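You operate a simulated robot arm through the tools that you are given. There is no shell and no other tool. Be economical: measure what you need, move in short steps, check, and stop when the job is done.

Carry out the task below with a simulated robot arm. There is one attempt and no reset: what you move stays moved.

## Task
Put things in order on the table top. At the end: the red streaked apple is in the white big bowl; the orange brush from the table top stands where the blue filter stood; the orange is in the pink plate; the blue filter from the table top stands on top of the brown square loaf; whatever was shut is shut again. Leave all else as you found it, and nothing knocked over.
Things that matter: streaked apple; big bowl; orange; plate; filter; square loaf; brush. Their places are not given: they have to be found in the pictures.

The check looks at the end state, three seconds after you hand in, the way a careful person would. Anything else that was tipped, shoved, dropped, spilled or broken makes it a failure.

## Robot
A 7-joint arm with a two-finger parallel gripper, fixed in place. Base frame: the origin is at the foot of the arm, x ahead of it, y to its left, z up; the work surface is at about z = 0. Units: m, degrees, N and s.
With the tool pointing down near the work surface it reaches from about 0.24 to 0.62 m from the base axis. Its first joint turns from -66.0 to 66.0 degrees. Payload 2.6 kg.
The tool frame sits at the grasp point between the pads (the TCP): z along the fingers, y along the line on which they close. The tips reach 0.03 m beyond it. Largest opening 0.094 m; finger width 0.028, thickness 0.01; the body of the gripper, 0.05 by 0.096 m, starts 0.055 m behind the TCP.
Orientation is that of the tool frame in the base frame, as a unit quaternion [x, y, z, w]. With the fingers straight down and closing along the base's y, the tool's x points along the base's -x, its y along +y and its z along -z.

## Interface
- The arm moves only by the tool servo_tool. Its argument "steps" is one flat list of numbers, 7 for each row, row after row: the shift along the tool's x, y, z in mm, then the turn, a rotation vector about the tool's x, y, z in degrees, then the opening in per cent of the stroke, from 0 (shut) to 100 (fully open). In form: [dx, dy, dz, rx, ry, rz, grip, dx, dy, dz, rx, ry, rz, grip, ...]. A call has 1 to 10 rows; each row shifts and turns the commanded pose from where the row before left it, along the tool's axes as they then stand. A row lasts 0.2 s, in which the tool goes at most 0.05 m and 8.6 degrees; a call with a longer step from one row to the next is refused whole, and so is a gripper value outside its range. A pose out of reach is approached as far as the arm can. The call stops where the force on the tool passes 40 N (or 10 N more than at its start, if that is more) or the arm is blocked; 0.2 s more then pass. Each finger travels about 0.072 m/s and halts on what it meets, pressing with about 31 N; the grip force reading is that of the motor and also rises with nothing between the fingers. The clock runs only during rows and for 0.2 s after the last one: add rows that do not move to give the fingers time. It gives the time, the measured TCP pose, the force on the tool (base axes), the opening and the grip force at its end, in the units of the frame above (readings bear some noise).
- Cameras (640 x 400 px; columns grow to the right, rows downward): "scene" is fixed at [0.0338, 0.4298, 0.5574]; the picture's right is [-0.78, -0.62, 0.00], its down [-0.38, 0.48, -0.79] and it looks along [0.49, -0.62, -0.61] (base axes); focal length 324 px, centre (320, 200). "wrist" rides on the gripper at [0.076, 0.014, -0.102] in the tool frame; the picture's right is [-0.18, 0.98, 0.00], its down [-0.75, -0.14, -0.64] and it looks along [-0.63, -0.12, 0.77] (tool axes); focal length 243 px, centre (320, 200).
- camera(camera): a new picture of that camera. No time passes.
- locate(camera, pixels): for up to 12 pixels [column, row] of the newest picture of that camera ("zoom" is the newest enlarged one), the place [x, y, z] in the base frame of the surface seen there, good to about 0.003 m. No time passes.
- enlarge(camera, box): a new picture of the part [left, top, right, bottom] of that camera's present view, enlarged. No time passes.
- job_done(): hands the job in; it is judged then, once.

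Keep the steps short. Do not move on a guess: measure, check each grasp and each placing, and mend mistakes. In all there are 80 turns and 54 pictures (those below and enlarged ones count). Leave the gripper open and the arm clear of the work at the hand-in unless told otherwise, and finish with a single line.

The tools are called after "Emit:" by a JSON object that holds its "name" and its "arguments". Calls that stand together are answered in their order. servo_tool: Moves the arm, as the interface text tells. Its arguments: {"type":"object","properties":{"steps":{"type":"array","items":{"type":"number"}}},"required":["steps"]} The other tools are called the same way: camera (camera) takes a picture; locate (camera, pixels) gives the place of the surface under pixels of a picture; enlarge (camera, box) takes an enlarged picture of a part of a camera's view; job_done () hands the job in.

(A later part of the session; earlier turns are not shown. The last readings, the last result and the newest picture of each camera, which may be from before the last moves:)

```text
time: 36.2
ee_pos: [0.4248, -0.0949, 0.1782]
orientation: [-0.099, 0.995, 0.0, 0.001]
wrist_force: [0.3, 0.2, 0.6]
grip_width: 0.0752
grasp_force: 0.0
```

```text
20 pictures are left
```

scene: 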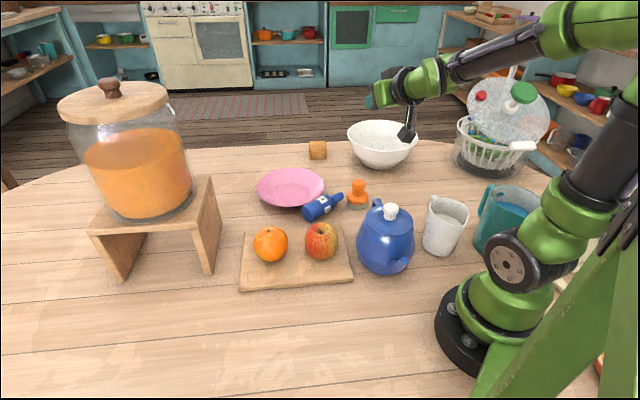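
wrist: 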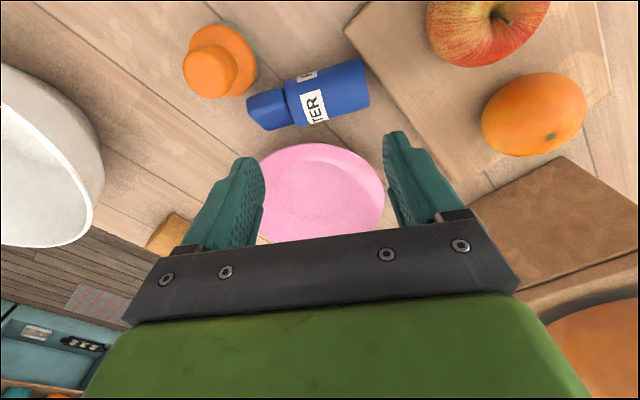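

I'll measure the brush (around (222,60)) and the filter from this picture.

Emit:
{"name": "locate", "arguments": {"camera": "wrist", "pixels": [[208, 72], [222, 78], [240, 32], [254, 62], [200, 35], [225, 30], [235, 85], [192, 68], [265, 110], [250, 100], [281, 125], [245, 55]]}}

Emit:
{"name": "locate", "arguments": {"camera": "wrist", "pixels": [[285, 92], [296, 122], [348, 60], [368, 105], [320, 85], [330, 100], [255, 112], [275, 95], [268, 128], [283, 108], [346, 32], [372, 85]]}}

```text
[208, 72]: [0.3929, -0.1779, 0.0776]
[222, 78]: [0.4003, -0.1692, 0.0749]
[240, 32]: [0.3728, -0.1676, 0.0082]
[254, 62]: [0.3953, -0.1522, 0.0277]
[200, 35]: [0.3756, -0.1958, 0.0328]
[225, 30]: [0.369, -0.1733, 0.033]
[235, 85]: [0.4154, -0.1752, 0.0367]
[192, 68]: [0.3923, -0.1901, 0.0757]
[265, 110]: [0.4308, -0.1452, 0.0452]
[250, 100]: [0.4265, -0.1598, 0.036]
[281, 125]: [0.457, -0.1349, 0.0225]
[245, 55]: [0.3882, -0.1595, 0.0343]
```

```text
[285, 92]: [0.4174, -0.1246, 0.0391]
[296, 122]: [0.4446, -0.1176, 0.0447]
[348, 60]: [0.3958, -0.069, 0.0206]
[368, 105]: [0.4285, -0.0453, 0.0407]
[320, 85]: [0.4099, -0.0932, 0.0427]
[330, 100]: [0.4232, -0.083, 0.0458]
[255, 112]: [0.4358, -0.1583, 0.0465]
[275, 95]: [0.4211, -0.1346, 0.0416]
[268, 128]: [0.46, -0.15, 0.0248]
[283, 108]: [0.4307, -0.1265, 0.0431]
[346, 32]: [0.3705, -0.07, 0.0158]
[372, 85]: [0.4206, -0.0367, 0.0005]
```

The brush centre is about (0.393,-0.176), with its flange at z ≈ 0.033 and radius ≈ 0.024. I'll check the teapot handle and mug for clearance before descending.

Emit:
{"name": "locate", "arguments": {"camera": "scene", "pixels": [[375, 203], [372, 212], [390, 205], [432, 205], [447, 200], [437, 230]]}}

Emit:
{"name": "servo_tool", "arguments": {"steps": [23.6, -36.6, 0, 0, 0, 0, 80, 23.6, -36.6, 0, 0, 0, 0, 80, 0, 0, 0, 0, 0, 0, 80]}}

```text
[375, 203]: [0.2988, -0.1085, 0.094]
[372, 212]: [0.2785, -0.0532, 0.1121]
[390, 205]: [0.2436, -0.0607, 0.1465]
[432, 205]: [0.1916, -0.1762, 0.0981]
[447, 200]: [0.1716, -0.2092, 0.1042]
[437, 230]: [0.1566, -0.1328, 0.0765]
```

```text
time: 37.0
ee_pos: [0.3906, -0.1749, 0.1782]
orientation: [-0.098, 0.995, 0.0, -0.001]
wrist_force: [-0.2, 0.0, -1.2]
grip_width: 0.0752
grasp_force: 0.0
```

The area is clear. I'll descend on the brush to z = 0.0335.

Emit:
{"name": "servo_tool", "arguments": {"steps": [-2.2, -1.5, 40, 0, 0, 0, 80, 0, 0, 40, 0, 0, 0, 80, 0, 0, 35, 0, 0, 0, 80, 0, 0, 20, 0, 0, 0, 80, 0, 0, 9.5, 0, 0, 0, 80, 0, 0, 0, 0, 0, 0, 80]}}

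Emit:
{"name": "enlarge", "arguments": {"camera": "scene", "box": [290, 130, 420, 230]}}

```text
time: 38.0
ee_pos: [0.3969, -0.1823, 0.0606]
orientation: [-0.093, 0.996, -0.008, 0.008]
wrist_force: [-2.7, -0.5, 8.2]
grip_width: 0.0753
grasp_force: 0.1
stopped in row 4: the force on the tool passed its limit (the readings are from after the stop); the commanded pose is now the measured one
```

```text
4.00 times, centred on (355, 180) of scene
```

zoom: 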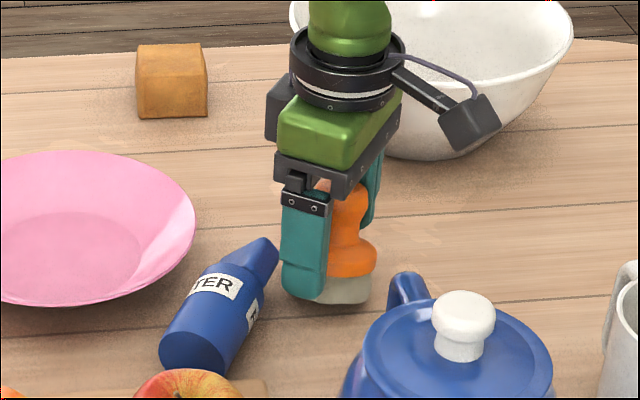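

Something blocked at z = 0.061. I'll measure the brush and fingers in this picture to see what is touching.

Emit:
{"name": "locate", "arguments": {"camera": "zoom", "pixels": [[303, 293], [290, 250], [320, 250], [350, 200], [360, 255], [345, 292], [370, 260], [372, 200], [368, 280], [325, 298], [340, 270], [345, 225]]}}

```text
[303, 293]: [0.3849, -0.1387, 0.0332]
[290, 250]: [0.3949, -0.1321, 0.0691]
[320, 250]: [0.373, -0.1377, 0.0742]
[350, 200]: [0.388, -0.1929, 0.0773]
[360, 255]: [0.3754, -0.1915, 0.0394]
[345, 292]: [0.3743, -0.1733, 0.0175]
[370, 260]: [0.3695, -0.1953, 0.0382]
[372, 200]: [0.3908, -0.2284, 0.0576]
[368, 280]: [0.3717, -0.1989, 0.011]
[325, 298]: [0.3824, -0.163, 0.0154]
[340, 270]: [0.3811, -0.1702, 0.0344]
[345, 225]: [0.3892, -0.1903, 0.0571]
```

Emit:
{"name": "locate", "arguments": {"camera": "zoom", "pixels": [[320, 180], [345, 185], [325, 187], [350, 187], [300, 205], [300, 170], [355, 180], [330, 165], [305, 220], [370, 185], [365, 215], [375, 170]]}}

```text
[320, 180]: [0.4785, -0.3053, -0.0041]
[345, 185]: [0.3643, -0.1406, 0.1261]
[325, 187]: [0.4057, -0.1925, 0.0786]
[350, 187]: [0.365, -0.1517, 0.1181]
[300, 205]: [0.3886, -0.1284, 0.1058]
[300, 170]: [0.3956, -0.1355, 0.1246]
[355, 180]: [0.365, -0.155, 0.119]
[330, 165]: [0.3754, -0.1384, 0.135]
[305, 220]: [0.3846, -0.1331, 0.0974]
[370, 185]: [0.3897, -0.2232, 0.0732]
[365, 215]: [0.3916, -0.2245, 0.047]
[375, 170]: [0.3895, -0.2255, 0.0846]
```

The brush's centre is really about (0.397,-0.188), because only its camera-facing side was measured. The far finger landed on its flange. I'll rise, open fully and look again.

Emit:
{"name": "servo_tool", "arguments": {"steps": [0, 0, -20, 0, 0, 0, 80, 0, 0, -40, 0, 0, 0, 100, 30, 0, -40, 0, 0, 0, 100, 0, 0, 0, 0, 0, 0, 100]}}

Emit:
{"name": "enlarge", "arguments": {"camera": "scene", "box": [290, 130, 420, 230]}}

Emit:
{"name": "locate", "arguments": {"camera": "zoom", "pixels": [[250, 205], [285, 205], [268, 195], [268, 250], [230, 250], [310, 250], [268, 285], [235, 270], [305, 270], [268, 225], [268, 265], [268, 300]]}}

```text
time: 39.0
ee_pos: [0.3671, -0.1867, 0.1602]
orientation: [-0.093, 0.996, -0.008, 0.006]
wrist_force: [-0.2, -0.9, 0.7]
grip_width: 0.0938
grasp_force: 0.0
```

```text
4.00 times, centred on (355, 180) of scene
```

zoom: 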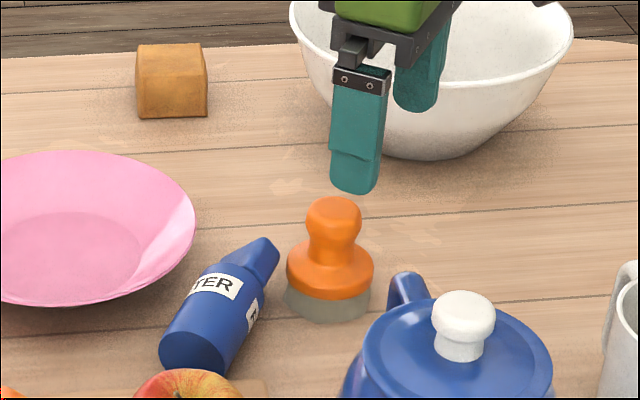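

```text
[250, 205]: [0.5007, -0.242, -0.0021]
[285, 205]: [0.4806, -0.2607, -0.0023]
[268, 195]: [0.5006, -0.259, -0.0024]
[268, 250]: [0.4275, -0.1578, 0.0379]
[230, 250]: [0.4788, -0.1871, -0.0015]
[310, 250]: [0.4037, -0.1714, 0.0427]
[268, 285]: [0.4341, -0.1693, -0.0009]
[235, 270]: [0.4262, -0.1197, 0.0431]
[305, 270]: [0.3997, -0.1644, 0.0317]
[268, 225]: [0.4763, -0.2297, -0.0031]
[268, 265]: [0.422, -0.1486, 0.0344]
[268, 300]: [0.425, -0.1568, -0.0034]
```

The brush stands upright. I'll measure it with the correct pixels.

Emit:
{"name": "locate", "arguments": {"camera": "zoom", "pixels": [[290, 268], [371, 268], [330, 293], [328, 316], [309, 212], [358, 212], [333, 201], [333, 240], [292, 300], [366, 300], [333, 270], [330, 255]]}}

```text
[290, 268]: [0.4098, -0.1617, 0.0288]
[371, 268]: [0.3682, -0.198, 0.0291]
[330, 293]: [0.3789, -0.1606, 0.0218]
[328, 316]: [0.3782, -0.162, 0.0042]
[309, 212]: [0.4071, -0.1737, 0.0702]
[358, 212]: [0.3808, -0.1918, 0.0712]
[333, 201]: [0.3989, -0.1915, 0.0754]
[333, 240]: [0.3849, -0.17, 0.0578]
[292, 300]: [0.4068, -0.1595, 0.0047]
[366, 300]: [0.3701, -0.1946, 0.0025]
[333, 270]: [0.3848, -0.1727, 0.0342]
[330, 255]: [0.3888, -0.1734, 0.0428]
```

The brush centre is (0.393,-0.185), R ≈ 0.028. I'll go above it and descend with the gripper fully open, slowing at the end.

Emit:
{"name": "servo_tool", "arguments": {"steps": [-25.8, -3.1, 0, 0, 0, 0, 100, 0, 0, 40, 0, 0, 0, 100, 0, 0, 40, 0, 0, 0, 100, 0, 0, 25, 0, 0, 0, 100, 0, 0, 12, 0, 0, 0, 100, 0, 0, 9.5, 0, 0, 0, 100, 0, 0, 0, 0, 0, 0, 100]}}

```text
time: 40.5
ee_pos: [0.3946, -0.1861, 0.034]
orientation: [-0.093, 0.996, -0.008, 0.007]
wrist_force: [0.0, 0.2, 0.6]
grip_width: 0.0939
grasp_force: 0.1
```

It's down freely with no force. I'll close on the flange.

Emit:
{"name": "servo_tool", "arguments": {"steps": [0, 0, 0, 0, 0, 0, 70, 0, 0, 0, 0, 0, 0, 55, 0, 0, 0, 0, 0, 0, 30, 0, 0, 0, 0, 0, 0, 0, 0, 0, 0, 0, 0, 0, 0]}}

```text
time: 41.8
ee_pos: [0.3943, -0.185, 0.0353]
orientation: [-0.093, 0.996, -0.008, 0.008]
wrist_force: [1.1, -0.6, -0.6]
grip_width: 0.0594
grasp_force: 31.2
```

It's held at 59 mm with no vertical push. I'll lift slowly and check.

Emit:
{"name": "servo_tool", "arguments": {"steps": [0, 0, -8, 0, 0, 0, 0, 0, 0, -16, 0, 0, 0, 0, 0, 0, -25, 0, 0, 0, 0, 0, 0, -25, 0, 0, 0, 0, 0, 0, -25, 0, 0, 0, 0, 0, 0, -25, 0, 0, 0, 0, 0, 0, -12, 0, 0, 0, 0, 0, 0, 0, 0, 0, 0, 0]}}

Emit:
{"name": "enlarge", "arguments": {"camera": "scene", "box": [290, 110, 420, 230]}}

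```text
time: 43.5
ee_pos: [0.3913, -0.1836, 0.1701]
orientation: [-0.093, 0.996, -0.008, 0.007]
wrist_force: [0.0, -0.3, -0.7]
grip_width: 0.0595
grasp_force: 31.1
```

```text
3.33 times, centred on (355, 170) of scene
```

zoom: 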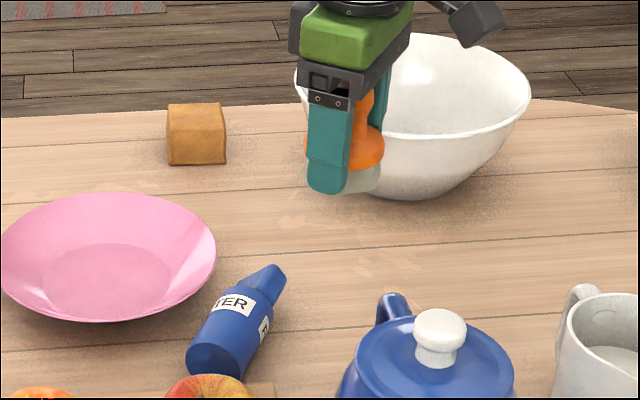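

The brush is held firmly and upright. I'll carry it across to (0.40, 0.20) while rising a little.

Emit:
{"name": "servo_tool", "arguments": {"steps": [-4, 18, -5, 0, 0, 0, 0, -8, 37, -5, 0, 0, 0, 0, -9, 42, -5, 0, 0, 0, 0, -9, 42, -5, 0, 0, 0, 0, -9, 42, -5, 0, 0, 0, 0, -9, 42, -5, 0, 0, 0, 0, -9, 42, 0, 0, 0, 0, 0, -9, 42, 0, 0, 0, 0, 0, -8, 37, 0, 0, 0, 0, 0, -6, 31.5, 0, 0, 0, 0, 0]}}

```text
time: 45.8
ee_pos: [0.3996, 0.2006, 0.1952]
orientation: [-0.093, 0.996, -0.008, 0.007]
wrist_force: [-0.1, -0.7, -0.6]
grip_width: 0.0593
grasp_force: 31.4
```

Next I'll go round to the filter's original spot (0.484, 0.326).

Emit:
{"name": "servo_tool", "arguments": {"steps": [-12.8, 31.5, 0, 0, 0, 0, 0, -12.8, 31.5, 0, 0, 0, 0, 0, -12.8, 31.5, 0, 0, 0, 0, 0, -34, 7, 0, 0, 0, 0, 0, -34, 7, 0, 0, 0, 0, 0, 0, 0, 0, 0, 0, 0, 0]}}

Emit:
{"name": "camera", "arguments": {"camera": "scene"}}

```text
time: 47.1
ee_pos: [0.4855, 0.3268, 0.195]
orientation: [-0.094, 0.996, -0.008, 0.006]
wrist_force: [0.4, -0.4, -1.6]
grip_width: 0.0593
grasp_force: 31.2
```

```text
16 pictures are left
```

scene: 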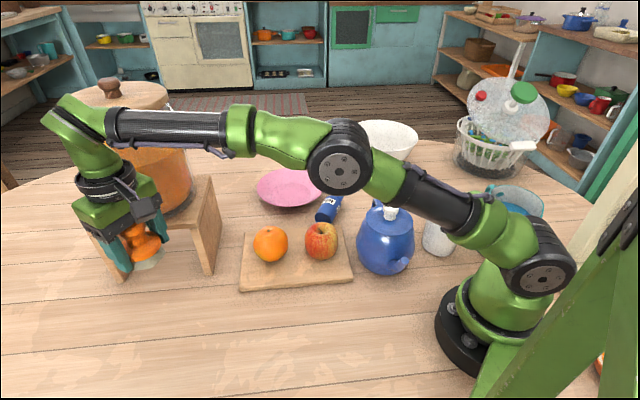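

It's over the spot. I'll descend until the brush base meets the table.

Emit:
{"name": "servo_tool", "arguments": {"steps": [0, 0, 35, 0, 0, 0, 0, 0, 0, 40, 0, 0, 0, 0, 0, 0, 40, 0, 0, 0, 0, 0, 0, 25, 0, 0, 0, 0, 0, 0, 12, 0, 0, 0, 0, 0, 0, 6.5, 0, 0, 0, 0, 0, 0, 0, 0, 0, 0, 0]}}

```text
time: 48.8
ee_pos: [0.4865, 0.3245, 0.0359]
orientation: [-0.093, 0.996, -0.008, 0.007]
wrist_force: [-0.7, -0.3, -0.5]
grip_width: 0.0594
grasp_force: 30.8
```

I'll lower one more millimetre, release gently and rise.

Emit:
{"name": "servo_tool", "arguments": {"steps": [0, 0, 1, 0, 0, 0, 0, 0, 0, 0, 0, 0, 0, 65, 0, 0, 0, 0, 0, 0, 75, 0, 0, 0, 0, 0, 0, 95, 0, 0, 0, 0, 0, 0, 95, 0, 0, -25, 0, 0, 0, 95, 0, 0, -45, 0, 0, 0, 95, 0, 0, -45, 0, 0, 0, 95, 0, 0, -45, 0, 0, 0, 95, 0, 0, 0, 0, 0, 0, 95]}}

Emit:
{"name": "camera", "arguments": {"camera": "scene"}}

Emit:
{"name": "locate", "arguments": {"camera": "scene", "pixels": [[170, 312], [270, 244], [321, 241], [291, 187], [326, 208]]}}

```text
time: 51.0
ee_pos: [0.4847, 0.3277, 0.1956]
orientation: [-0.093, 0.996, -0.009, 0.007]
wrist_force: [0.2, 0.8, -0.3]
grip_width: 0.0894
grasp_force: 0.1
```

```text
15 pictures are left
```

scene: 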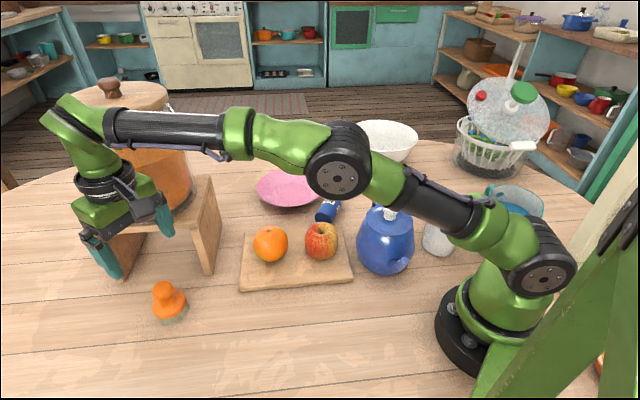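

```text
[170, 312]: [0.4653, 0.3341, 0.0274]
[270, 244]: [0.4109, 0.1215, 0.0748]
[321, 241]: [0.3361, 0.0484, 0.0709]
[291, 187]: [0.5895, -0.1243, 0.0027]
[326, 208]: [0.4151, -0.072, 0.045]
```

The brush now stands where the filter stood and everything else is unchanged. Next is the orange, centre about (0.4305, 0.108, 0.052). I'll go above it by a path that stays clear of the jar.

Emit:
{"name": "servo_tool", "arguments": {"steps": [46.2, -15.7, 0, 0, 0, 0, 100, 46.2, -15.7, 0, 0, 0, 0, 100, 7, -36.9, 0, 0, 0, 0, 100, 7, -36.9, 0, 0, 0, 0, 100, 7, -36.9, 0, 0, 0, 0, 100, 7, -36.9, 0, 0, 0, 0, 100, -26.4, -27.4, 0, 0, 0, 0, 100, 0, 0, 30, 0, 0, 0, 100, 0, 0, 0, 0, 0, 0, 100]}}

Emit:
{"name": "camera", "arguments": {"camera": "wrist"}}

```text
time: 53.0
ee_pos: [0.4312, 0.1066, 0.1672]
orientation: [-0.093, 0.996, -0.007, 0.007]
wrist_force: [0.0, 0.1, 0.1]
grip_width: 0.094
grasp_force: 0.0
```

```text
14 pictures are left
```

wrist: 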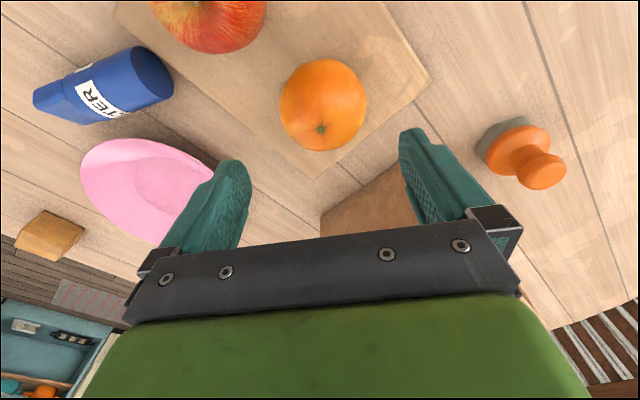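

Emit:
{"name": "locate", "arguments": {"camera": "wrist", "pixels": [[283, 105], [363, 105], [323, 62], [323, 146], [323, 105], [340, 165], [210, 25], [250, 30], [160, 15], [210, 50], [300, 165]]}}

```text
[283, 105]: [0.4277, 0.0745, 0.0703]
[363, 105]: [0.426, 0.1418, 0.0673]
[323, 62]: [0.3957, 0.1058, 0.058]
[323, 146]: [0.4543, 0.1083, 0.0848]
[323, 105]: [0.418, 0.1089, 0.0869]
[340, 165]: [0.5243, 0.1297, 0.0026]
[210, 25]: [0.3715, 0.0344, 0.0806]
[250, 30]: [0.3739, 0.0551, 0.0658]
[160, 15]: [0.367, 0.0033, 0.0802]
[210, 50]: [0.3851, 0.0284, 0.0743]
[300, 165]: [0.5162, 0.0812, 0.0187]
```

The centre checks out at (0.431, 0.108). I'll descend to z = 0.053 and close.

Emit:
{"name": "servo_tool", "arguments": {"steps": [1, 2, 40, 0, 0, 0, 100, 0, 0, 40, 0, 0, 0, 100, 0, 0, 22, 0, 0, 0, 100, 0, 0, 12, 0, 0, 0, 100, 0, 0, 0, 0, 0, 0, 100, 0, 0, 0, 0, 0, 0, 80, 0, 0, 0, 0, 0, 0, 65, 0, 0, 0, 0, 0, 0, 40, 0, 0, 0, 0, 0, 0, 40, 0, 0, 0, 0, 0, 0, 40]}}

```text
time: 55.1
ee_pos: [0.4317, 0.1055, 0.0528]
orientation: [-0.093, 0.996, -0.008, 0.007]
wrist_force: [-0.2, 0.6, 1.1]
grip_width: 0.0754
grasp_force: 30.9
```

It's held at 75 mm. I'll lift slowly and carry it above the plate centre (0.567,-0.10).

Emit:
{"name": "servo_tool", "arguments": {"steps": [0, 0, -15, 0, 0, 0, 40, 0, 0, -30, 0, 0, 0, 40, 0, 0, -40, 0, 0, 0, 40, 0, 0, -30, 0, 0, 0, 40, 0, 0, 0, 0, 0, 0, 40]}}

Emit:
{"name": "servo_tool", "arguments": {"steps": [-7, -16, 0, 0, 0, 0, 40, -13.6, -32.7, 0, 0, 0, 0, 40, -13.6, -32.7, 0, 0, 0, 0, 40, -13.6, -32.7, 0, 0, 0, 0, 40, -13.6, -32.7, 0, 0, 0, 0, 40, -13.6, -32.7, 0, 0, 0, 0, 40, -13.6, -32.7, 0, 0, 0, 0, 40, -7, -16.5, 0, 0, 0, 0, 40, 0, 0, 0, 0, 0, 0, 40]}}

Emit:
{"name": "enlarge", "arguments": {"camera": "scene", "box": [230, 110, 390, 230]}}

```text
time: 56.4
ee_pos: [0.4292, 0.1062, 0.1689]
orientation: [-0.092, 0.996, -0.007, 0.007]
wrist_force: [-0.1, 0.3, -1.0]
grip_width: 0.0757
grasp_force: 30.7
```

```text
time: 58.4
ee_pos: [0.5651, -0.0988, 0.1737]
orientation: [-0.093, 0.996, -0.007, 0.006]
wrist_force: [0.2, 1.4, -1.9]
grip_width: 0.0758
grasp_force: 31.1
```

```text
3.33 times, centred on (310, 170) of scene
```

zoom: 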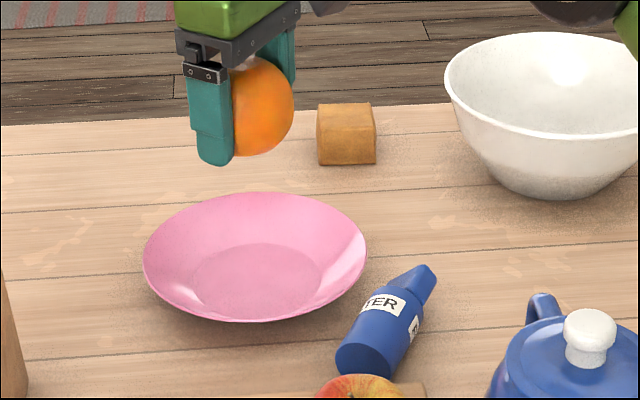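

The orange is above the plate. I'll lower it to about z = 0.043.

Emit:
{"name": "servo_tool", "arguments": {"steps": [0, 0, 25, 0, 0, 0, 40, 0, 0, 40, 0, 0, 0, 40, 0, 0, 35, 0, 0, 0, 40, 0, 0, 18, 0, 0, 0, 40, 0, 0, 8, 0, 0, 0, 40, 0, 0, 4, 0, 0, 0, 40, 0, 0, 0, 0, 0, 0, 40]}}

```text
time: 60.0
ee_pos: [0.5685, -0.1008, 0.0433]
orientation: [-0.094, 0.996, -0.008, 0.007]
wrist_force: [0.3, 0.0, -2.0]
grip_width: 0.0757
grasp_force: 31.1
```

It's not resting yet (about 2 N is still carried). I'll lower in 1.5 mm steps.

Emit:
{"name": "servo_tool", "arguments": {"steps": [0, 0, 1.5, 0, 0, 0, 40, 0, 0, 1.5, 0, 0, 0, 40, 0, 0, 0, 0, 0, 0, 40]}}

```text
time: 60.8
ee_pos: [0.5695, -0.1016, 0.042]
orientation: [-0.093, 0.996, -0.008, 0.007]
wrist_force: [-6.7, 0.9, 14.8]
grip_width: 0.0756
grasp_force: 30.7
```

It's resting on the plate. I'll ease up 1.5 mm, open gently and rise.

Emit:
{"name": "servo_tool", "arguments": {"steps": [0, 0, -1.5, 0, 0, 0, 78, 0, 0, 0, 0, 0, 0, 85, 0, 0, 0, 0, 0, 0, 92, 0, 0, 0, 0, 0, 0, 92, 0, 0, -20, 0, 0, 0, 92, 0, 0, -40, 0, 0, 0, 92, 0, 0, -40, 0, 0, 0, 92, 0, 0, -40, 0, 0, 0, 92, 0, 0, 0, 0, 0, 0, 92]}}

Emit:
{"name": "camera", "arguments": {"camera": "scene"}}

```text
time: 62.8
ee_pos: [0.5661, -0.0984, 0.1828]
orientation: [-0.093, 0.996, -0.008, 0.007]
wrist_force: [0.8, -0.2, -0.2]
grip_width: 0.0865
grasp_force: 0.0
```

```text
12 pictures are left
```

scene: 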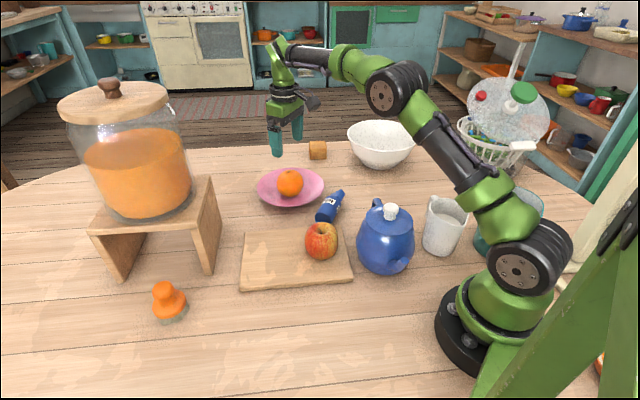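

The orange is in the plate. For the apple, centre about (0.358, 0.023, 0.049), I'll move above it and yaw to -20° so the camera stays away from the teapot.

Emit:
{"name": "servo_tool", "arguments": {"steps": [30.3, 26.3, 0, 0, 0, 0, 100, 30.3, 26.3, 0, 0, 0, 0, 100, 30.3, 26.3, 0, 0, 0, 0, 100, 30.3, 26.3, 0, 0, 0, 0, 100, 30.3, 26.3, 0, 0, 0, 0, 100, 30.3, 26.3, 0, 0, 0, 0, 100, 0, 0, 0, 0, 0, 7.68, 100, 0, 0, 0, 0, 0, 7.68, 100, 0, 0, 0, 0, 0, 7.68, 100, 0, 0, 0, 0, 0, 7.68, 100]}}

Emit:
{"name": "camera", "arguments": {"camera": "wrist"}}

```text
time: 65.0
ee_pos: [0.3578, 0.0217, 0.1772]
orientation: [0.176, 0.984, -0.005, 0.009]
wrist_force: [-0.4, 0.8, 0.2]
grip_width: 0.094
grasp_force: 0.0
```

```text
11 pictures are left
```

wrist: 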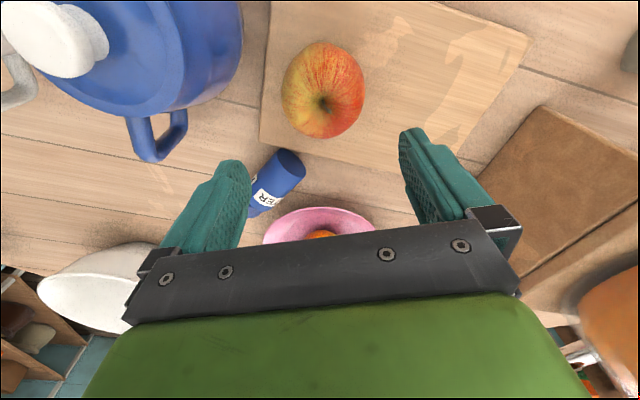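

Emit:
{"name": "locate", "arguments": {"camera": "wrist", "pixels": [[285, 92], [360, 92], [323, 48], [323, 135], [323, 92], [290, 110], [355, 115], [300, 60], [348, 60], [262, 165], [300, 160], [275, 195]]}}

```text
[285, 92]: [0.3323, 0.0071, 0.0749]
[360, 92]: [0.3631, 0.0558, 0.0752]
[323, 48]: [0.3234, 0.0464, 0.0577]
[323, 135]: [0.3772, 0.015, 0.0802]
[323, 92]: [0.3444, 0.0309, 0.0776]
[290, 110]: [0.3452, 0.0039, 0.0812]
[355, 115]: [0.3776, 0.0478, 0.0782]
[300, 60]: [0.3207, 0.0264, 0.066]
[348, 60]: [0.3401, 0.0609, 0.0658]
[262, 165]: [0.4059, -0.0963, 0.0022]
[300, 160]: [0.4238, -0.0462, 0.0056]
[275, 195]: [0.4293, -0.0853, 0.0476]
```

The refined apple centre is (0.356, 0.0265). I'll descend with a small correction and close.

Emit:
{"name": "servo_tool", "arguments": {"steps": [4.5, 4.5, 40, 0, 0, 0, 100, 0, 0, 40, 0, 0, 0, 100, 0, 0, 26, 0, 0, 0, 100, 0, 0, 12, 0, 0, 0, 100, 0, 0, 8, 0, 0, 0, 100, 0, 0, 0, 0, 0, 0, 90, 0, 0, 0, 0, 0, 0, 75, 0, 0, 0, 0, 0, 0, 45, 0, 0, 0, 0, 0, 0, 45, 0, 0, 0, 0, 0, 0, 45]}}

```text
time: 67.2
ee_pos: [0.3574, 0.0262, 0.0511]
orientation: [0.174, 0.985, -0.006, 0.009]
wrist_force: [0.6, 0.1, -0.3]
grip_width: 0.0751
grasp_force: 31.0
```

The apple is held at 75 mm. I'll lift it and yaw to -42.7° for the bowl.

Emit:
{"name": "servo_tool", "arguments": {"steps": [0, 0, -15, 0, 0, 0, 45, 0, 0, -35, 0, 0, 0, 45, 0, 0, -40, 0, 0, 0, 45, 0, 0, -40, 0, 0, 0, 45, 0, 0, -40, 0, 0, 0, 45, 0, 0, 0, 0, 0, 7.57, 45, 0, 0, 0, 0, 0, 7.57, 45, 0, 0, 0, 0, 0, 7.57, 45, 0, 0, 0, 0, 0, 0, 45]}}

Emit:
{"name": "locate", "arguments": {"camera": "scene", "pixels": [[348, 137], [416, 136], [383, 121], [382, 152], [381, 140], [382, 166], [365, 125], [400, 123]]}}

```text
time: 69.2
ee_pos: [0.3538, 0.0283, 0.2217]
orientation: [0.365, 0.931, -0.003, 0.009]
wrist_force: [0.4, -0.5, -2.2]
grip_width: 0.075
grasp_force: 30.8
```

```text
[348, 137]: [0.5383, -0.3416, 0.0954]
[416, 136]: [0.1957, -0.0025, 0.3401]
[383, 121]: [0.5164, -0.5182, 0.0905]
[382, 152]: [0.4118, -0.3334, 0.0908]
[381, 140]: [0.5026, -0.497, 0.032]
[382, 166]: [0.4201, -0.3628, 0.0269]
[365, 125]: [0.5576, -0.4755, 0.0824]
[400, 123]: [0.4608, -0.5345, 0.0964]
```

The bowl rim is centred at (0.466,-0.429), R ≈ 0.107, z 0.092. I'll carry the apple over at z = 0.22.

Emit:
{"name": "servo_tool", "arguments": {"steps": [-17, -11.8, 0, 0, 0, 0, 45, -34, -23.6, 0, 0, 0, 0, 45, -34, -23.6, 0, 0, 0, 0, 45, -34, -23.6, 0, 0, 0, 0, 45, -34, -23.6, 0, 0, 0, 0, 45, -34, -23.6, 0, 0, 0, 0, 45, -34, -23.6, 0, 0, 0, 0, 45, -34, -23.6, 0, 0, 0, 0, 45, -34, -23.6, 0, 0, 0, 0, 45, -34, -23.6, 0, 0, 0, 0, 45]}}

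Emit:
{"name": "servo_tool", "arguments": {"steps": [-30, -21, 0, 0, 0, 0, 45, -21, -14.5, 0, 0, 0, 0, 45, 0, 0, 0, 0, 0, 0, 45]}}

Emit:
{"name": "camera", "arguments": {"camera": "scene"}}

```text
time: 71.3
ee_pos: [0.4422, -0.3546, 0.2266]
orientation: [0.364, 0.931, -0.003, 0.009]
wrist_force: [0.0, 0.0, -1.4]
grip_width: 0.0746
grasp_force: 30.6
```

```text
time: 72.2
ee_pos: [0.4482, -0.3836, 0.225]
orientation: [0.364, 0.931, -0.004, 0.01]
wrist_force: [-0.7, 0.6, -2.0]
grip_width: 0.0749
grasp_force: 30.7
out of reach, approached as far as the arm can: row 1, 2
```

```text
10 pictures are left
```

scene: 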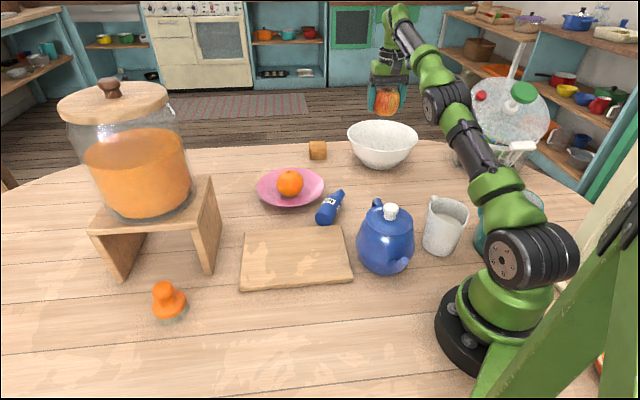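

Reach is limited at this height (r = 0.59). I'll descend to z ≈ 0.15, still above the rim, where the reach is larger.

Emit:
{"name": "servo_tool", "arguments": {"steps": [0, 0, 25, 0, 0, 0, 45, 0, 0, 25, 0, 0, 0, 45, 0, 0, 20, 0, 0, 0, 45, 0, 0, 0, 0, 0, 0, 45]}}

```text
time: 73.2
ee_pos: [0.4503, -0.3837, 0.1559]
orientation: [0.364, 0.931, -0.004, 0.01]
wrist_force: [-0.3, 0.4, -1.7]
grip_width: 0.0751
grasp_force: 30.6
```

Emit:
{"name": "servo_tool", "arguments": {"steps": [-13, -10.5, 0, 0, 0, 0, 45, -13, -10.5, 0, 0, 0, 0, 45, 0, 0, 0, 0, 0, 0, 45]}}

```text
time: 74.0
ee_pos: [0.4539, -0.4095, 0.1555]
orientation: [0.364, 0.931, -0.004, 0.009]
wrist_force: [0.0, 0.4, -1.7]
grip_width: 0.0749
grasp_force: 31.3
out of reach, approached as far as the arm can: row 2
```

That's 23 mm from the bowl's centre, good enough. I'll lower the apple inside.

Emit:
{"name": "servo_tool", "arguments": {"steps": [0, 0, 25, 0, 0, 0, 45, 0, 0, 25, 0, 0, 0, 45, 0, 0, 18, 0, 0, 0, 45, -3, -3, 10, 0, 0, 0, 45, -3, -3, 8, 0, 0, 0, 45, 0, 0, 0, 0, 0, 0, 45]}}

Emit:
{"name": "enlarge", "arguments": {"camera": "scene", "box": [320, 60, 440, 180]}}

```text
time: 75.3
ee_pos: [0.4545, -0.4198, 0.0706]
orientation: [0.365, 0.931, -0.004, 0.01]
wrist_force: [-0.5, -0.7, -1.7]
grip_width: 0.0748
grasp_force: 31.5
```

```text
3.33 times, centred on (380, 120) of scene
```

zoom: 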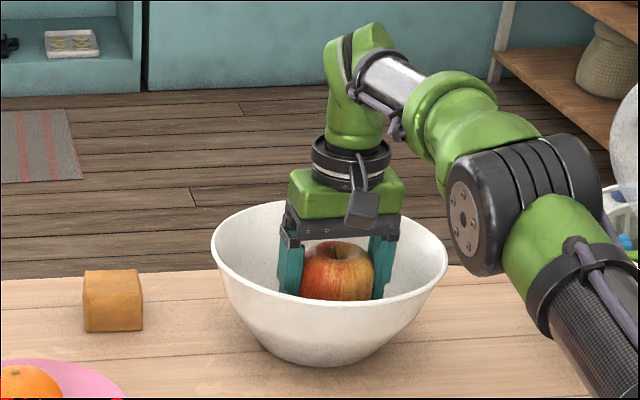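

It's well inside, with clearance on both sides. I'll lower 8 mm more, in small steps.

Emit:
{"name": "servo_tool", "arguments": {"steps": [0, 0, 3, 0, 0, 0, 45, 0, 0, 3, 0, 0, 0, 45, 0, 0, 2, 0, 0, 0, 45, 0, 0, 0, 0, 0, 0, 45]}}

```text
time: 76.3
ee_pos: [0.4542, -0.4192, 0.0619]
orientation: [0.364, 0.931, -0.004, 0.01]
wrist_force: [0.2, 0.1, -3.4]
grip_width: 0.0747
grasp_force: 31.6
```

Emit:
{"name": "servo_tool", "arguments": {"steps": [0, 0, 3, 0, 0, 0, 45, 0, 0, 3, 0, 0, 0, 45, 0, 0, 2, 0, 0, 0, 45, 0, 0, 0, 0, 0, 0, 45]}}

```text
time: 77.3
ee_pos: [0.4555, -0.4181, 0.054]
orientation: [0.364, 0.931, -0.003, 0.009]
wrist_force: [0.4, 0.0, -1.2]
grip_width: 0.0748
grasp_force: 30.7
```

I'll lower 4 mm more, then open gently and rise straight out.

Emit:
{"name": "servo_tool", "arguments": {"steps": [0, 0, 2, 0, 0, 0, 45, 0, 0, 2, 0, 0, 0, 45, 0, 0, 0, 0, 0, 0, 80, 0, 0, 0, 0, 0, 0, 88, 0, 0, 0, 0, 0, 0, 88, 0, 0, -15, 0, 0, 0, 88, 0, 0, -35, 0, 0, 0, 88, 0, 0, -40, 0, 0, 0, 88, 20, 0, -35, 0, 0, 0, 88, 35, 0, -10, 0, 0, 0, 88]}}

Emit:
{"name": "enlarge", "arguments": {"camera": "scene", "box": [270, 90, 430, 230]}}

```text
time: 79.5
ee_pos: [0.4118, -0.3762, 0.1841]
orientation: [0.365, 0.931, -0.004, 0.01]
wrist_force: [0.0, 0.1, 0.0]
grip_width: 0.083
grasp_force: 0.1
out of reach, approached as far as the arm can: row 8
```

```text
2.86 times, centred on (350, 160) of scene
```

zoom: 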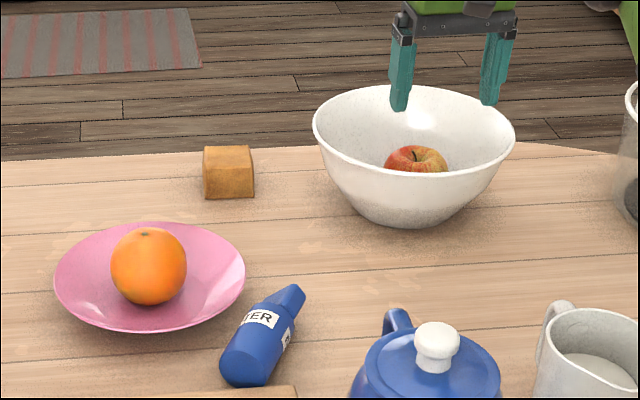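

The apple is in the bowl. Now for the filter: with the brush gone there's room to grip its flat head. I'll move back to the viewing pose and measure again.

Emit:
{"name": "servo_tool", "arguments": {"steps": [27.5, 35.2, 0, 0, 0, 0, 80, 27.5, 35.2, 0, 0, 0, 0, 80, 27.5, 35.2, 0, 0, 0, 0, 80, 27.5, 35.2, 0, 0, 0, 0, 80, 27.5, 35.2, 0, 0, 0, 0, 70, 27.5, 35.2, 0, 0, 0, 0, 66, 27.5, 35.2, 0, 0, 0, 0, 66, 27.5, 35.2, 0, 0, 0, 0, 66]}}

Emit:
{"name": "servo_tool", "arguments": {"steps": [0, 0, 0, 0, 0, 7.8, 66, 0, 0, 0, 0, 0, 7.8, 66, 0, 0, 0, 0, 0, 7.8, 66, 0, 0, 0, 0, 0, 7.8, 66, 0, 0, 0, 0, 0, 0, 66]}}

Emit:
{"name": "enlarge", "arguments": {"camera": "wrist", "box": [210, 90, 370, 230]}}

```text
time: 81.3
ee_pos: [0.4407, -0.0201, 0.1799]
orientation: [0.366, 0.931, -0.004, 0.01]
wrist_force: [0.3, 0.0, 0.0]
grip_width: 0.0621
grasp_force: 0.1
```

```text
time: 82.5
ee_pos: [0.4421, -0.0199, 0.1781]
orientation: [0.602, 0.799, -0.001, 0.01]
wrist_force: [-0.2, -1.0, 0.6]
grip_width: 0.062
grasp_force: 0.1
```

```text
2.86 times, centred on (290, 160) of wrist
```

zoom: 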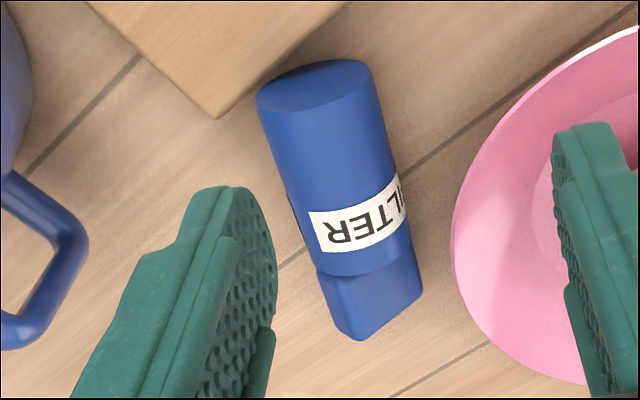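

Emit:
{"name": "locate", "arguments": {"camera": "zoom", "pixels": [[259, 105], [315, 85], [366, 75], [325, 270], [355, 268], [385, 262], [408, 235], [325, 285], [362, 335], [420, 290], [412, 262], [360, 295]]}}

Emit:
{"name": "locate", "arguments": {"camera": "zoom", "pixels": [[290, 170], [310, 165], [330, 160], [350, 155], [370, 150], [340, 290], [380, 285], [400, 280], [345, 320], [375, 315], [400, 300], [290, 200]]}}

```text
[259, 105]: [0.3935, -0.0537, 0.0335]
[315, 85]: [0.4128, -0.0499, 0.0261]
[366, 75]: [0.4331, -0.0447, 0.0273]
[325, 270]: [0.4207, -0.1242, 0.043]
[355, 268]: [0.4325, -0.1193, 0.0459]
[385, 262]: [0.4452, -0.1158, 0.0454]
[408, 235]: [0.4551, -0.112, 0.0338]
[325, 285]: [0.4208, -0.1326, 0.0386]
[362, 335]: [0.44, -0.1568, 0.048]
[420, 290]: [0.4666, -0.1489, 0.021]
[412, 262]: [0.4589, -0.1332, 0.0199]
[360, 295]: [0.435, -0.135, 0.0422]
```

```text
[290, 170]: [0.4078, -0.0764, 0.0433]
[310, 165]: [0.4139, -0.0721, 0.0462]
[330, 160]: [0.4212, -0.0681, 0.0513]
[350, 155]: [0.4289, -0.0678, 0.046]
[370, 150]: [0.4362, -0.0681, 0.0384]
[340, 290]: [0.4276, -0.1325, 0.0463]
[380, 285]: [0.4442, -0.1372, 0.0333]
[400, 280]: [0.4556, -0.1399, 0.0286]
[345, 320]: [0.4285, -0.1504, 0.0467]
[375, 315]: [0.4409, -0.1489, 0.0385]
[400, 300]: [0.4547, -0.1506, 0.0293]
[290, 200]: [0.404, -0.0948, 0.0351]
```

The head's face slopes about 34° and the axis runs (0.4135,-0.048) → (0.4485,-0.150). I'll align (yaw -71°, lean 15°, opening 54 mm) above the head, biased 6 mm away from the plate.

Emit:
{"name": "servo_tool", "arguments": {"steps": [0, 0, 0, 0, 0, -3, 58, 0, 0, 0, 0, 7.5, 0, 58, 0, 0, 0, 0, 7.5, 0, 58, -33.9, -10.5, 11.1, 0, 0, 0, 58, -33.9, -10.5, 11.1, 0, 0, 0, 58, -33.9, -10.5, 11.1, 0, 0, 0, 58, -33.9, -10.5, 11.1, 0, 0, 0, 58, 0, 0, 0, 0, 0, 0, 58]}}

```text
time: 84.3
ee_pos: [0.442, -0.1475, 0.1027]
orientation: [0.575, 0.809, 0.075, -0.096]
wrist_force: [0.1, 0.4, -0.9]
grip_width: 0.0543
grasp_force: 0.1
```

It's positioned. I'll descend 67 mm vertically and close on the head (the call halts if the force rises).

Emit:
{"name": "servo_tool", "arguments": {"steps": [-5.2, 0, 19.3, 0, 0, 0, 58, -5.2, 0, 19.3, 0, 0, 0, 58, -3.9, 0, 14.5, 0, 0, 0, 58, -3.1, 0, 11.6, 0, 0, 0, 58, 0, 0, 0, 0, 0, 0, 58, 0, 0, 0, 0, 0, 0, 45, 0, 0, 0, 0, 0, 0, 32, 0, 0, 0, 0, 0, 0, 15, 0, 0, 0, 0, 0, 0, 0, 0, 0, 0, 0, 0, 0, 0]}}

Emit:
{"name": "enlarge", "arguments": {"camera": "scene", "box": [270, 140, 370, 230]}}

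```text
time: 86.5
ee_pos: [0.445, -0.1476, 0.0351]
orientation: [0.575, 0.809, 0.075, -0.097]
wrist_force: [-0.2, 0.2, 0.4]
grip_width: 0.0496
grasp_force: 31.1
```

```text
4.44 times, centred on (320, 185) of scene
```

zoom: 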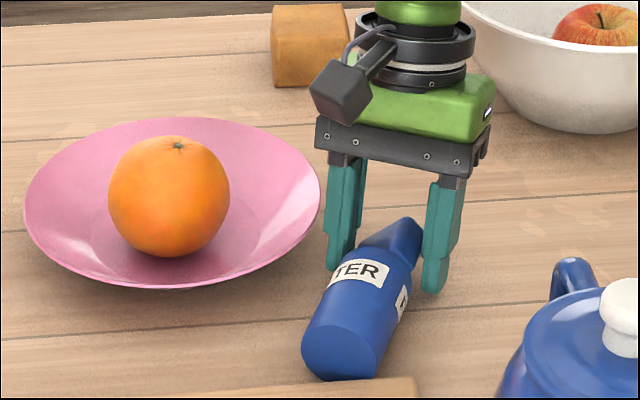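

It closed at 50 mm with no vertical push, across the head. I'll test by lifting 40 mm slowly and looking.

Emit:
{"name": "servo_tool", "arguments": {"steps": [1.3, 0, -4.8, 0, 0, 0, 0, 2.6, 0, -9.7, 0, 0, 0, 0, 2.6, 0, -9.7, 0, 0, 0, 0, 3.9, 0, -14.5, 0, 0, 0, 0, 0, 0, 0, 0, 0, 0, 0, 0, 0, 0, 0, 0, 0, 0, 0, 0, 0, 0, 0, 0, 0]}}

Emit:
{"name": "enlarge", "arguments": {"camera": "scene", "box": [270, 140, 370, 230]}}

```text
time: 88.2
ee_pos: [0.4432, -0.1474, 0.0754]
orientation: [0.576, 0.809, 0.075, -0.096]
wrist_force: [0.1, -0.4, -1.0]
grip_width: 0.0496
grasp_force: 31.0
```

```text
4.44 times, centred on (320, 185) of scene
```

zoom: 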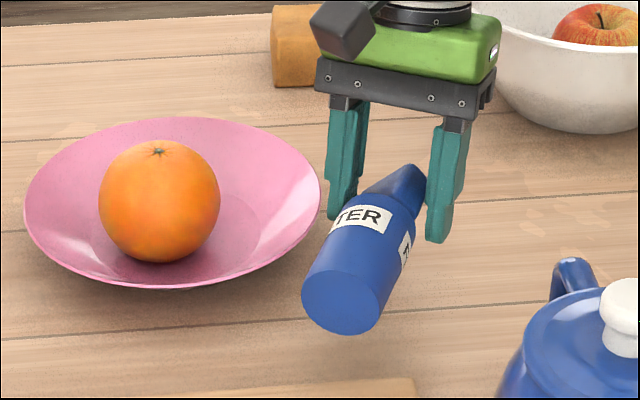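

The filter is held firmly, horizontal with no droop. I'll lift to about 0.25 and rotate it upright (90° about the closing axis).

Emit:
{"name": "servo_tool", "arguments": {"steps": [5.2, 0, -19.3, 0, 0, 0, 0, 9.06, 0, -33.8, 0, 0, 0, 0, 9.06, 0, -33.8, 0, 0, 0, 0, 9.06, 0, -33.8, 0, 0, 0, 0, 9.06, 0, -33.8, 0, 0, 0, 0, 0, 0, 0, 0, -6, 0, 0, 0, 0, 0, 0, -7, 0, 0, 0, 0, 0, 0, -7, 0, 0, 0, 0, 0, 0, -7, 0, 0, 0, 0, 0, 0, -7, 0, 0]}}

Emit:
{"name": "servo_tool", "arguments": {"steps": [0, 0, 0, 0, -7, 0, 0, 0, 0, 0, 0, -7, 0, 0, 0, 0, 0, 0, -7, 0, 0, 0, 0, 0, 0, -7, 0, 0, 0, 0, 0, 0, -7, 0, 0, 0, 0, 0, 0, -7, 0, 0, 0, 0, 0, 0, -7, 0, 0, 0, 0, 0, 0, -7, 0, 0, 0, 0, 0, 0, 0, 0, 0]}}

Emit:
{"name": "camera", "arguments": {"camera": "scene"}}

```text
time: 90.3
ee_pos: [0.4404, -0.1454, 0.2365]
orientation: [0.572, 0.801, -0.099, 0.146]
wrist_force: [0.3, 0.1, -1.6]
grip_width: 0.049
grasp_force: 30.8
```

```text
time: 92.3
ee_pos: [0.4403, -0.1456, 0.2353]
orientation: [0.459, 0.64, -0.354, 0.505]
wrist_force: [-0.4, 0.5, -0.9]
grip_width: 0.0492
grasp_force: 31.1
```

```text
4 pictures are left
```

scene: 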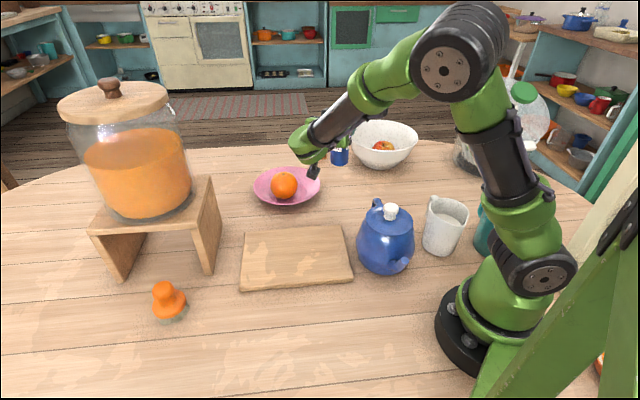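

The filter now hangs upright, and the tool tilt of 76° matches. I'll yaw +44° to the loaf's azimuth, then go out over the loaf at height.

Emit:
{"name": "servo_tool", "arguments": {"steps": [0, 0, 0, -7.12, 0.07, -1.76, 0, 0, 0, 0, -7.12, 0.07, -1.76, 0, 0, 0, 0, -7.12, 0.07, -1.76, 0, 0, 0, 0, -7.12, 0.07, -1.76, 0, 0, 0, 0, -7.12, 0.07, -1.76, 0, 0, 0, 0, -7.12, 0.07, -1.76, 0, 0, 0, 0, 0, 0, 0, 0]}}

Emit:
{"name": "servo_tool", "arguments": {"steps": [-4.4, -4.8, 17.8, 0, 0, 0, 0, -8.8, -9.7, 35.6, 0, 0, 0, 0, -8.8, -9.7, 35.6, 0, 0, 0, 0, -8.8, -9.7, 35.6, 0, 0, 0, 0, -8.8, -9.7, 35.6, 0, 0, 0, 0, -8.8, -9.7, 35.6, 0, 0, 0, 0, -8.8, -9.7, 35.6, 0, 0, 0, 0, -4.4, -4.8, 17.8, 0, 0, 0, 0, 0, 0, 0, 0, 0, 0, 0]}}

```text
time: 94.0
ee_pos: [0.4388, -0.1434, 0.2327]
orientation: [0.209, 0.764, -0.152, 0.591]
wrist_force: [-0.2, 0.8, -1.5]
grip_width: 0.0489
grasp_force: 30.8
out of reach, approached as far as the arm can: row 6
```

```text
time: 96.0
ee_pos: [0.6287, -0.3313, 0.2263]
orientation: [0.209, 0.764, -0.151, 0.591]
wrist_force: [-0.5, -0.3, -1.1]
grip_width: 0.0484
grasp_force: 31.0
```

The filter is over the loaf (yaw about 3° short, which is harmless). I'll correct the position to (0.640,-0.321), lower to z = 0.160 and look.

Emit:
{"name": "servo_tool", "arguments": {"steps": [20.9, 4.5, 7.1, 0, 0, 0, 0, 20.9, 4.5, 7.1, 0, 0, 0, 0, 20.9, 4.5, 7.1, 0, 0, 0, 0, 0, 0, 0, 0, 0, 0, 0]}}

Emit:
{"name": "enlarge", "arguments": {"camera": "scene", "box": [270, 85, 370, 175]}}

Emit:
{"name": "locate", "arguments": {"camera": "zoom", "pixels": [[320, 240], [300, 240], [340, 240], [320, 260], [320, 280], [320, 300], [320, 320], [280, 280], [350, 280], [290, 220], [330, 220], [320, 200]]}}

```text
time: 97.0
ee_pos: [0.637, -0.3215, 0.1718]
orientation: [0.209, 0.765, -0.151, 0.591]
wrist_force: [-0.3, -0.1, -1.7]
grip_width: 0.0484
grasp_force: 31.2
out of reach, approached as far as the arm can: row 3
```

```text
4.44 times, centred on (320, 130) of scene
```

zoom: 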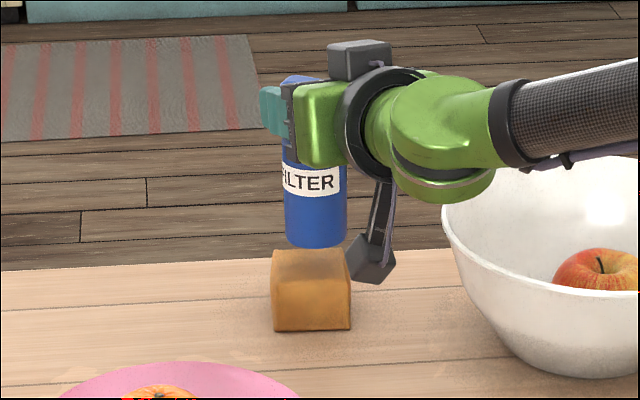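

```text
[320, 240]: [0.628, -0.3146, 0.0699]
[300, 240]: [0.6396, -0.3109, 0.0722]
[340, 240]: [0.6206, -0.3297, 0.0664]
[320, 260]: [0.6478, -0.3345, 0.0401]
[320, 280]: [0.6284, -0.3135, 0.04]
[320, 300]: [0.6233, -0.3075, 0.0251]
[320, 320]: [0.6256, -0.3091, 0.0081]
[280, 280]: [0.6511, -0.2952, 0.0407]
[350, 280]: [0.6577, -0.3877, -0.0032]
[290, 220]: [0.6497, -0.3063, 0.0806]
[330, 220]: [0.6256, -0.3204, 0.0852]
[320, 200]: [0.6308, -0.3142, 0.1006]
```

It's upright, 29 mm above the loaf and nearly centred, needing a few millimetres toward +y. I'll lower 24 mm with that correction.

Emit:
{"name": "servo_tool", "arguments": {"steps": [5.8, 0.8, 1.6, 0, 0, 0, 0, 5.8, 0.8, 1.6, 0, 0, 0, 0, 5.8, 0.8, 1.6, 0, 0, 0, 0, 5.8, 0.8, 1.6, 0, 0, 0, 0, 0, 0, 0, 0, 0, 0, 0]}}

```text
time: 98.2
ee_pos: [0.6364, -0.3225, 0.1685]
orientation: [0.209, 0.766, -0.151, 0.589]
wrist_force: [0.1, 0.6, -2.2]
grip_width: 0.0483
grasp_force: 31.4
out of reach, approached as far as the arm can: row 1, 2, 3, 4
```

This pose is at a wrist limit, so it won't go lower while pointing straight out. Turning the tool sideways about the filter's own axis (35° clockwise) should free it. I'll do that, then lower 20 mm with the centring correction.

Emit:
{"name": "servo_tool", "arguments": {"steps": [0, 0, 0, 6.77, -0.1, 1.78, 0, 0, 0, 0, 6.77, -0.1, 1.78, 0, 0, 0, 0, 6.77, -0.1, 1.78, 0, 0, 0, 0, 6.77, -0.1, 1.78, 0, 0, 0, 0, 6.77, -0.1, 1.78, 0, 0, 0, 0, 0, 0, 0, 0]}}

Emit:
{"name": "servo_tool", "arguments": {"steps": [5.1, 2.4, 0.1, 0, 0, 0, 0, 5.1, 2.4, 0.1, 0, 0, 0, 0, 5.1, 2.4, 0.1, 0, 0, 0, 0, 5.1, 2.4, 0.1, 0, 0, 0, 0, 0, 0, 0, 0, 0, 0, 0]}}

Emit:
{"name": "enlarge", "arguments": {"camera": "scene", "box": [270, 85, 370, 175]}}

Emit:
{"name": "locate", "arguments": {"camera": "zoom", "pixels": [[310, 240], [300, 250], [320, 250], [310, 262], [310, 280], [290, 240], [330, 240], [345, 240], [310, 220], [270, 290], [350, 290], [310, 255]]}}

```text
time: 99.5
ee_pos: [0.6368, -0.323, 0.1695]
orientation: [0.429, 0.667, -0.322, 0.517]
wrist_force: [-0.1, 0.1, -1.6]
grip_width: 0.0482
grasp_force: 30.9
```

```text
time: 100.8
ee_pos: [0.644, -0.3144, 0.1502]
orientation: [0.43, 0.667, -0.322, 0.516]
wrist_force: [-0.2, -0.6, -1.7]
grip_width: 0.0478
grasp_force: 30.8
```

```text
4.44 times, centred on (320, 130) of scene
```

zoom: 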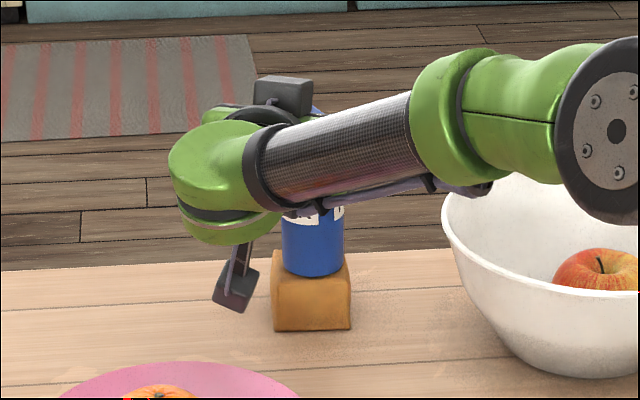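

```text
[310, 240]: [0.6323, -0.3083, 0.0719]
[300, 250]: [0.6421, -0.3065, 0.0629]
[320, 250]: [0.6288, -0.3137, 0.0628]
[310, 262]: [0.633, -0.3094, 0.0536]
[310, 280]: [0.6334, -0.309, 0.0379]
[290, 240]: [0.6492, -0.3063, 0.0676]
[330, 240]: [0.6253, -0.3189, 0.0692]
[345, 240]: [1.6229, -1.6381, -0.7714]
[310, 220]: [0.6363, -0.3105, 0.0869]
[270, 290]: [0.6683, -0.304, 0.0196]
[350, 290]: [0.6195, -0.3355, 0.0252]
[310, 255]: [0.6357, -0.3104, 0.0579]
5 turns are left
```

It's free now, upright and centred on the loaf within 3 mm, with the base about 5 mm above it. I'll lower 5 mm in 1 mm steps and read the force.

Emit:
{"name": "servo_tool", "arguments": {"steps": [0.97, 0, 0.25, 0, 0, 0, 0, 0.97, 0, 0.25, 0, 0, 0, 0, 0.97, 0, 0.25, 0, 0, 0, 0, 0.97, 0, 0.25, 0, 0, 0, 0, 0.97, 0, 0.25, 0, 0, 0, 0, 0, 0, 0, 0, 0, 0, 0]}}

```text
time: 102.2
ee_pos: [0.6453, -0.3149, 0.1465]
orientation: [0.429, 0.665, -0.323, 0.519]
wrist_force: [-1.5, 1.8, 16.0]
grip_width: 0.0475
grasp_force: 31.1
4 turns are left
```

The filter's base is on the loaf (16 N). I'll ease 1 mm up, open gently and withdraw along the tool axis, then look.

Emit:
{"name": "servo_tool", "arguments": {"steps": [-1.1, 0, -0.2, 0, 0, 0, 10, 0, 0, 0, 0, 0, 0, 55, 0, 0, 0, 0, 0, 0, 66, 0, 0, 0, 0, 0, 0, 85, 0, 0, 0, 0, 0, 0, 85, 0, 0, -12, 0, 0, 0, 85, 0, 0, -30, 0, 0, 0, 85, -5, 0, -38, 0, 0, 0, 85, -20, 0, -38, 0, 0, 0, 85, -30, 0, -25, 0, 0, 0, 85]}}

Emit:
{"name": "camera", "arguments": {"camera": "scene"}}

```text
time: 104.3
ee_pos: [0.5896, -0.2019, 0.2334]
orientation: [0.429, 0.666, -0.323, 0.517]
wrist_force: [0.5, -0.1, -0.9]
grip_width: 0.0799
grasp_force: 0.1
```

```text
1 pictures are left
3 turns are left
```

scene: 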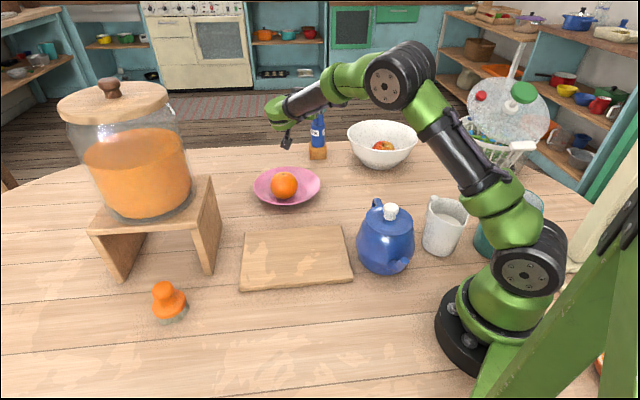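

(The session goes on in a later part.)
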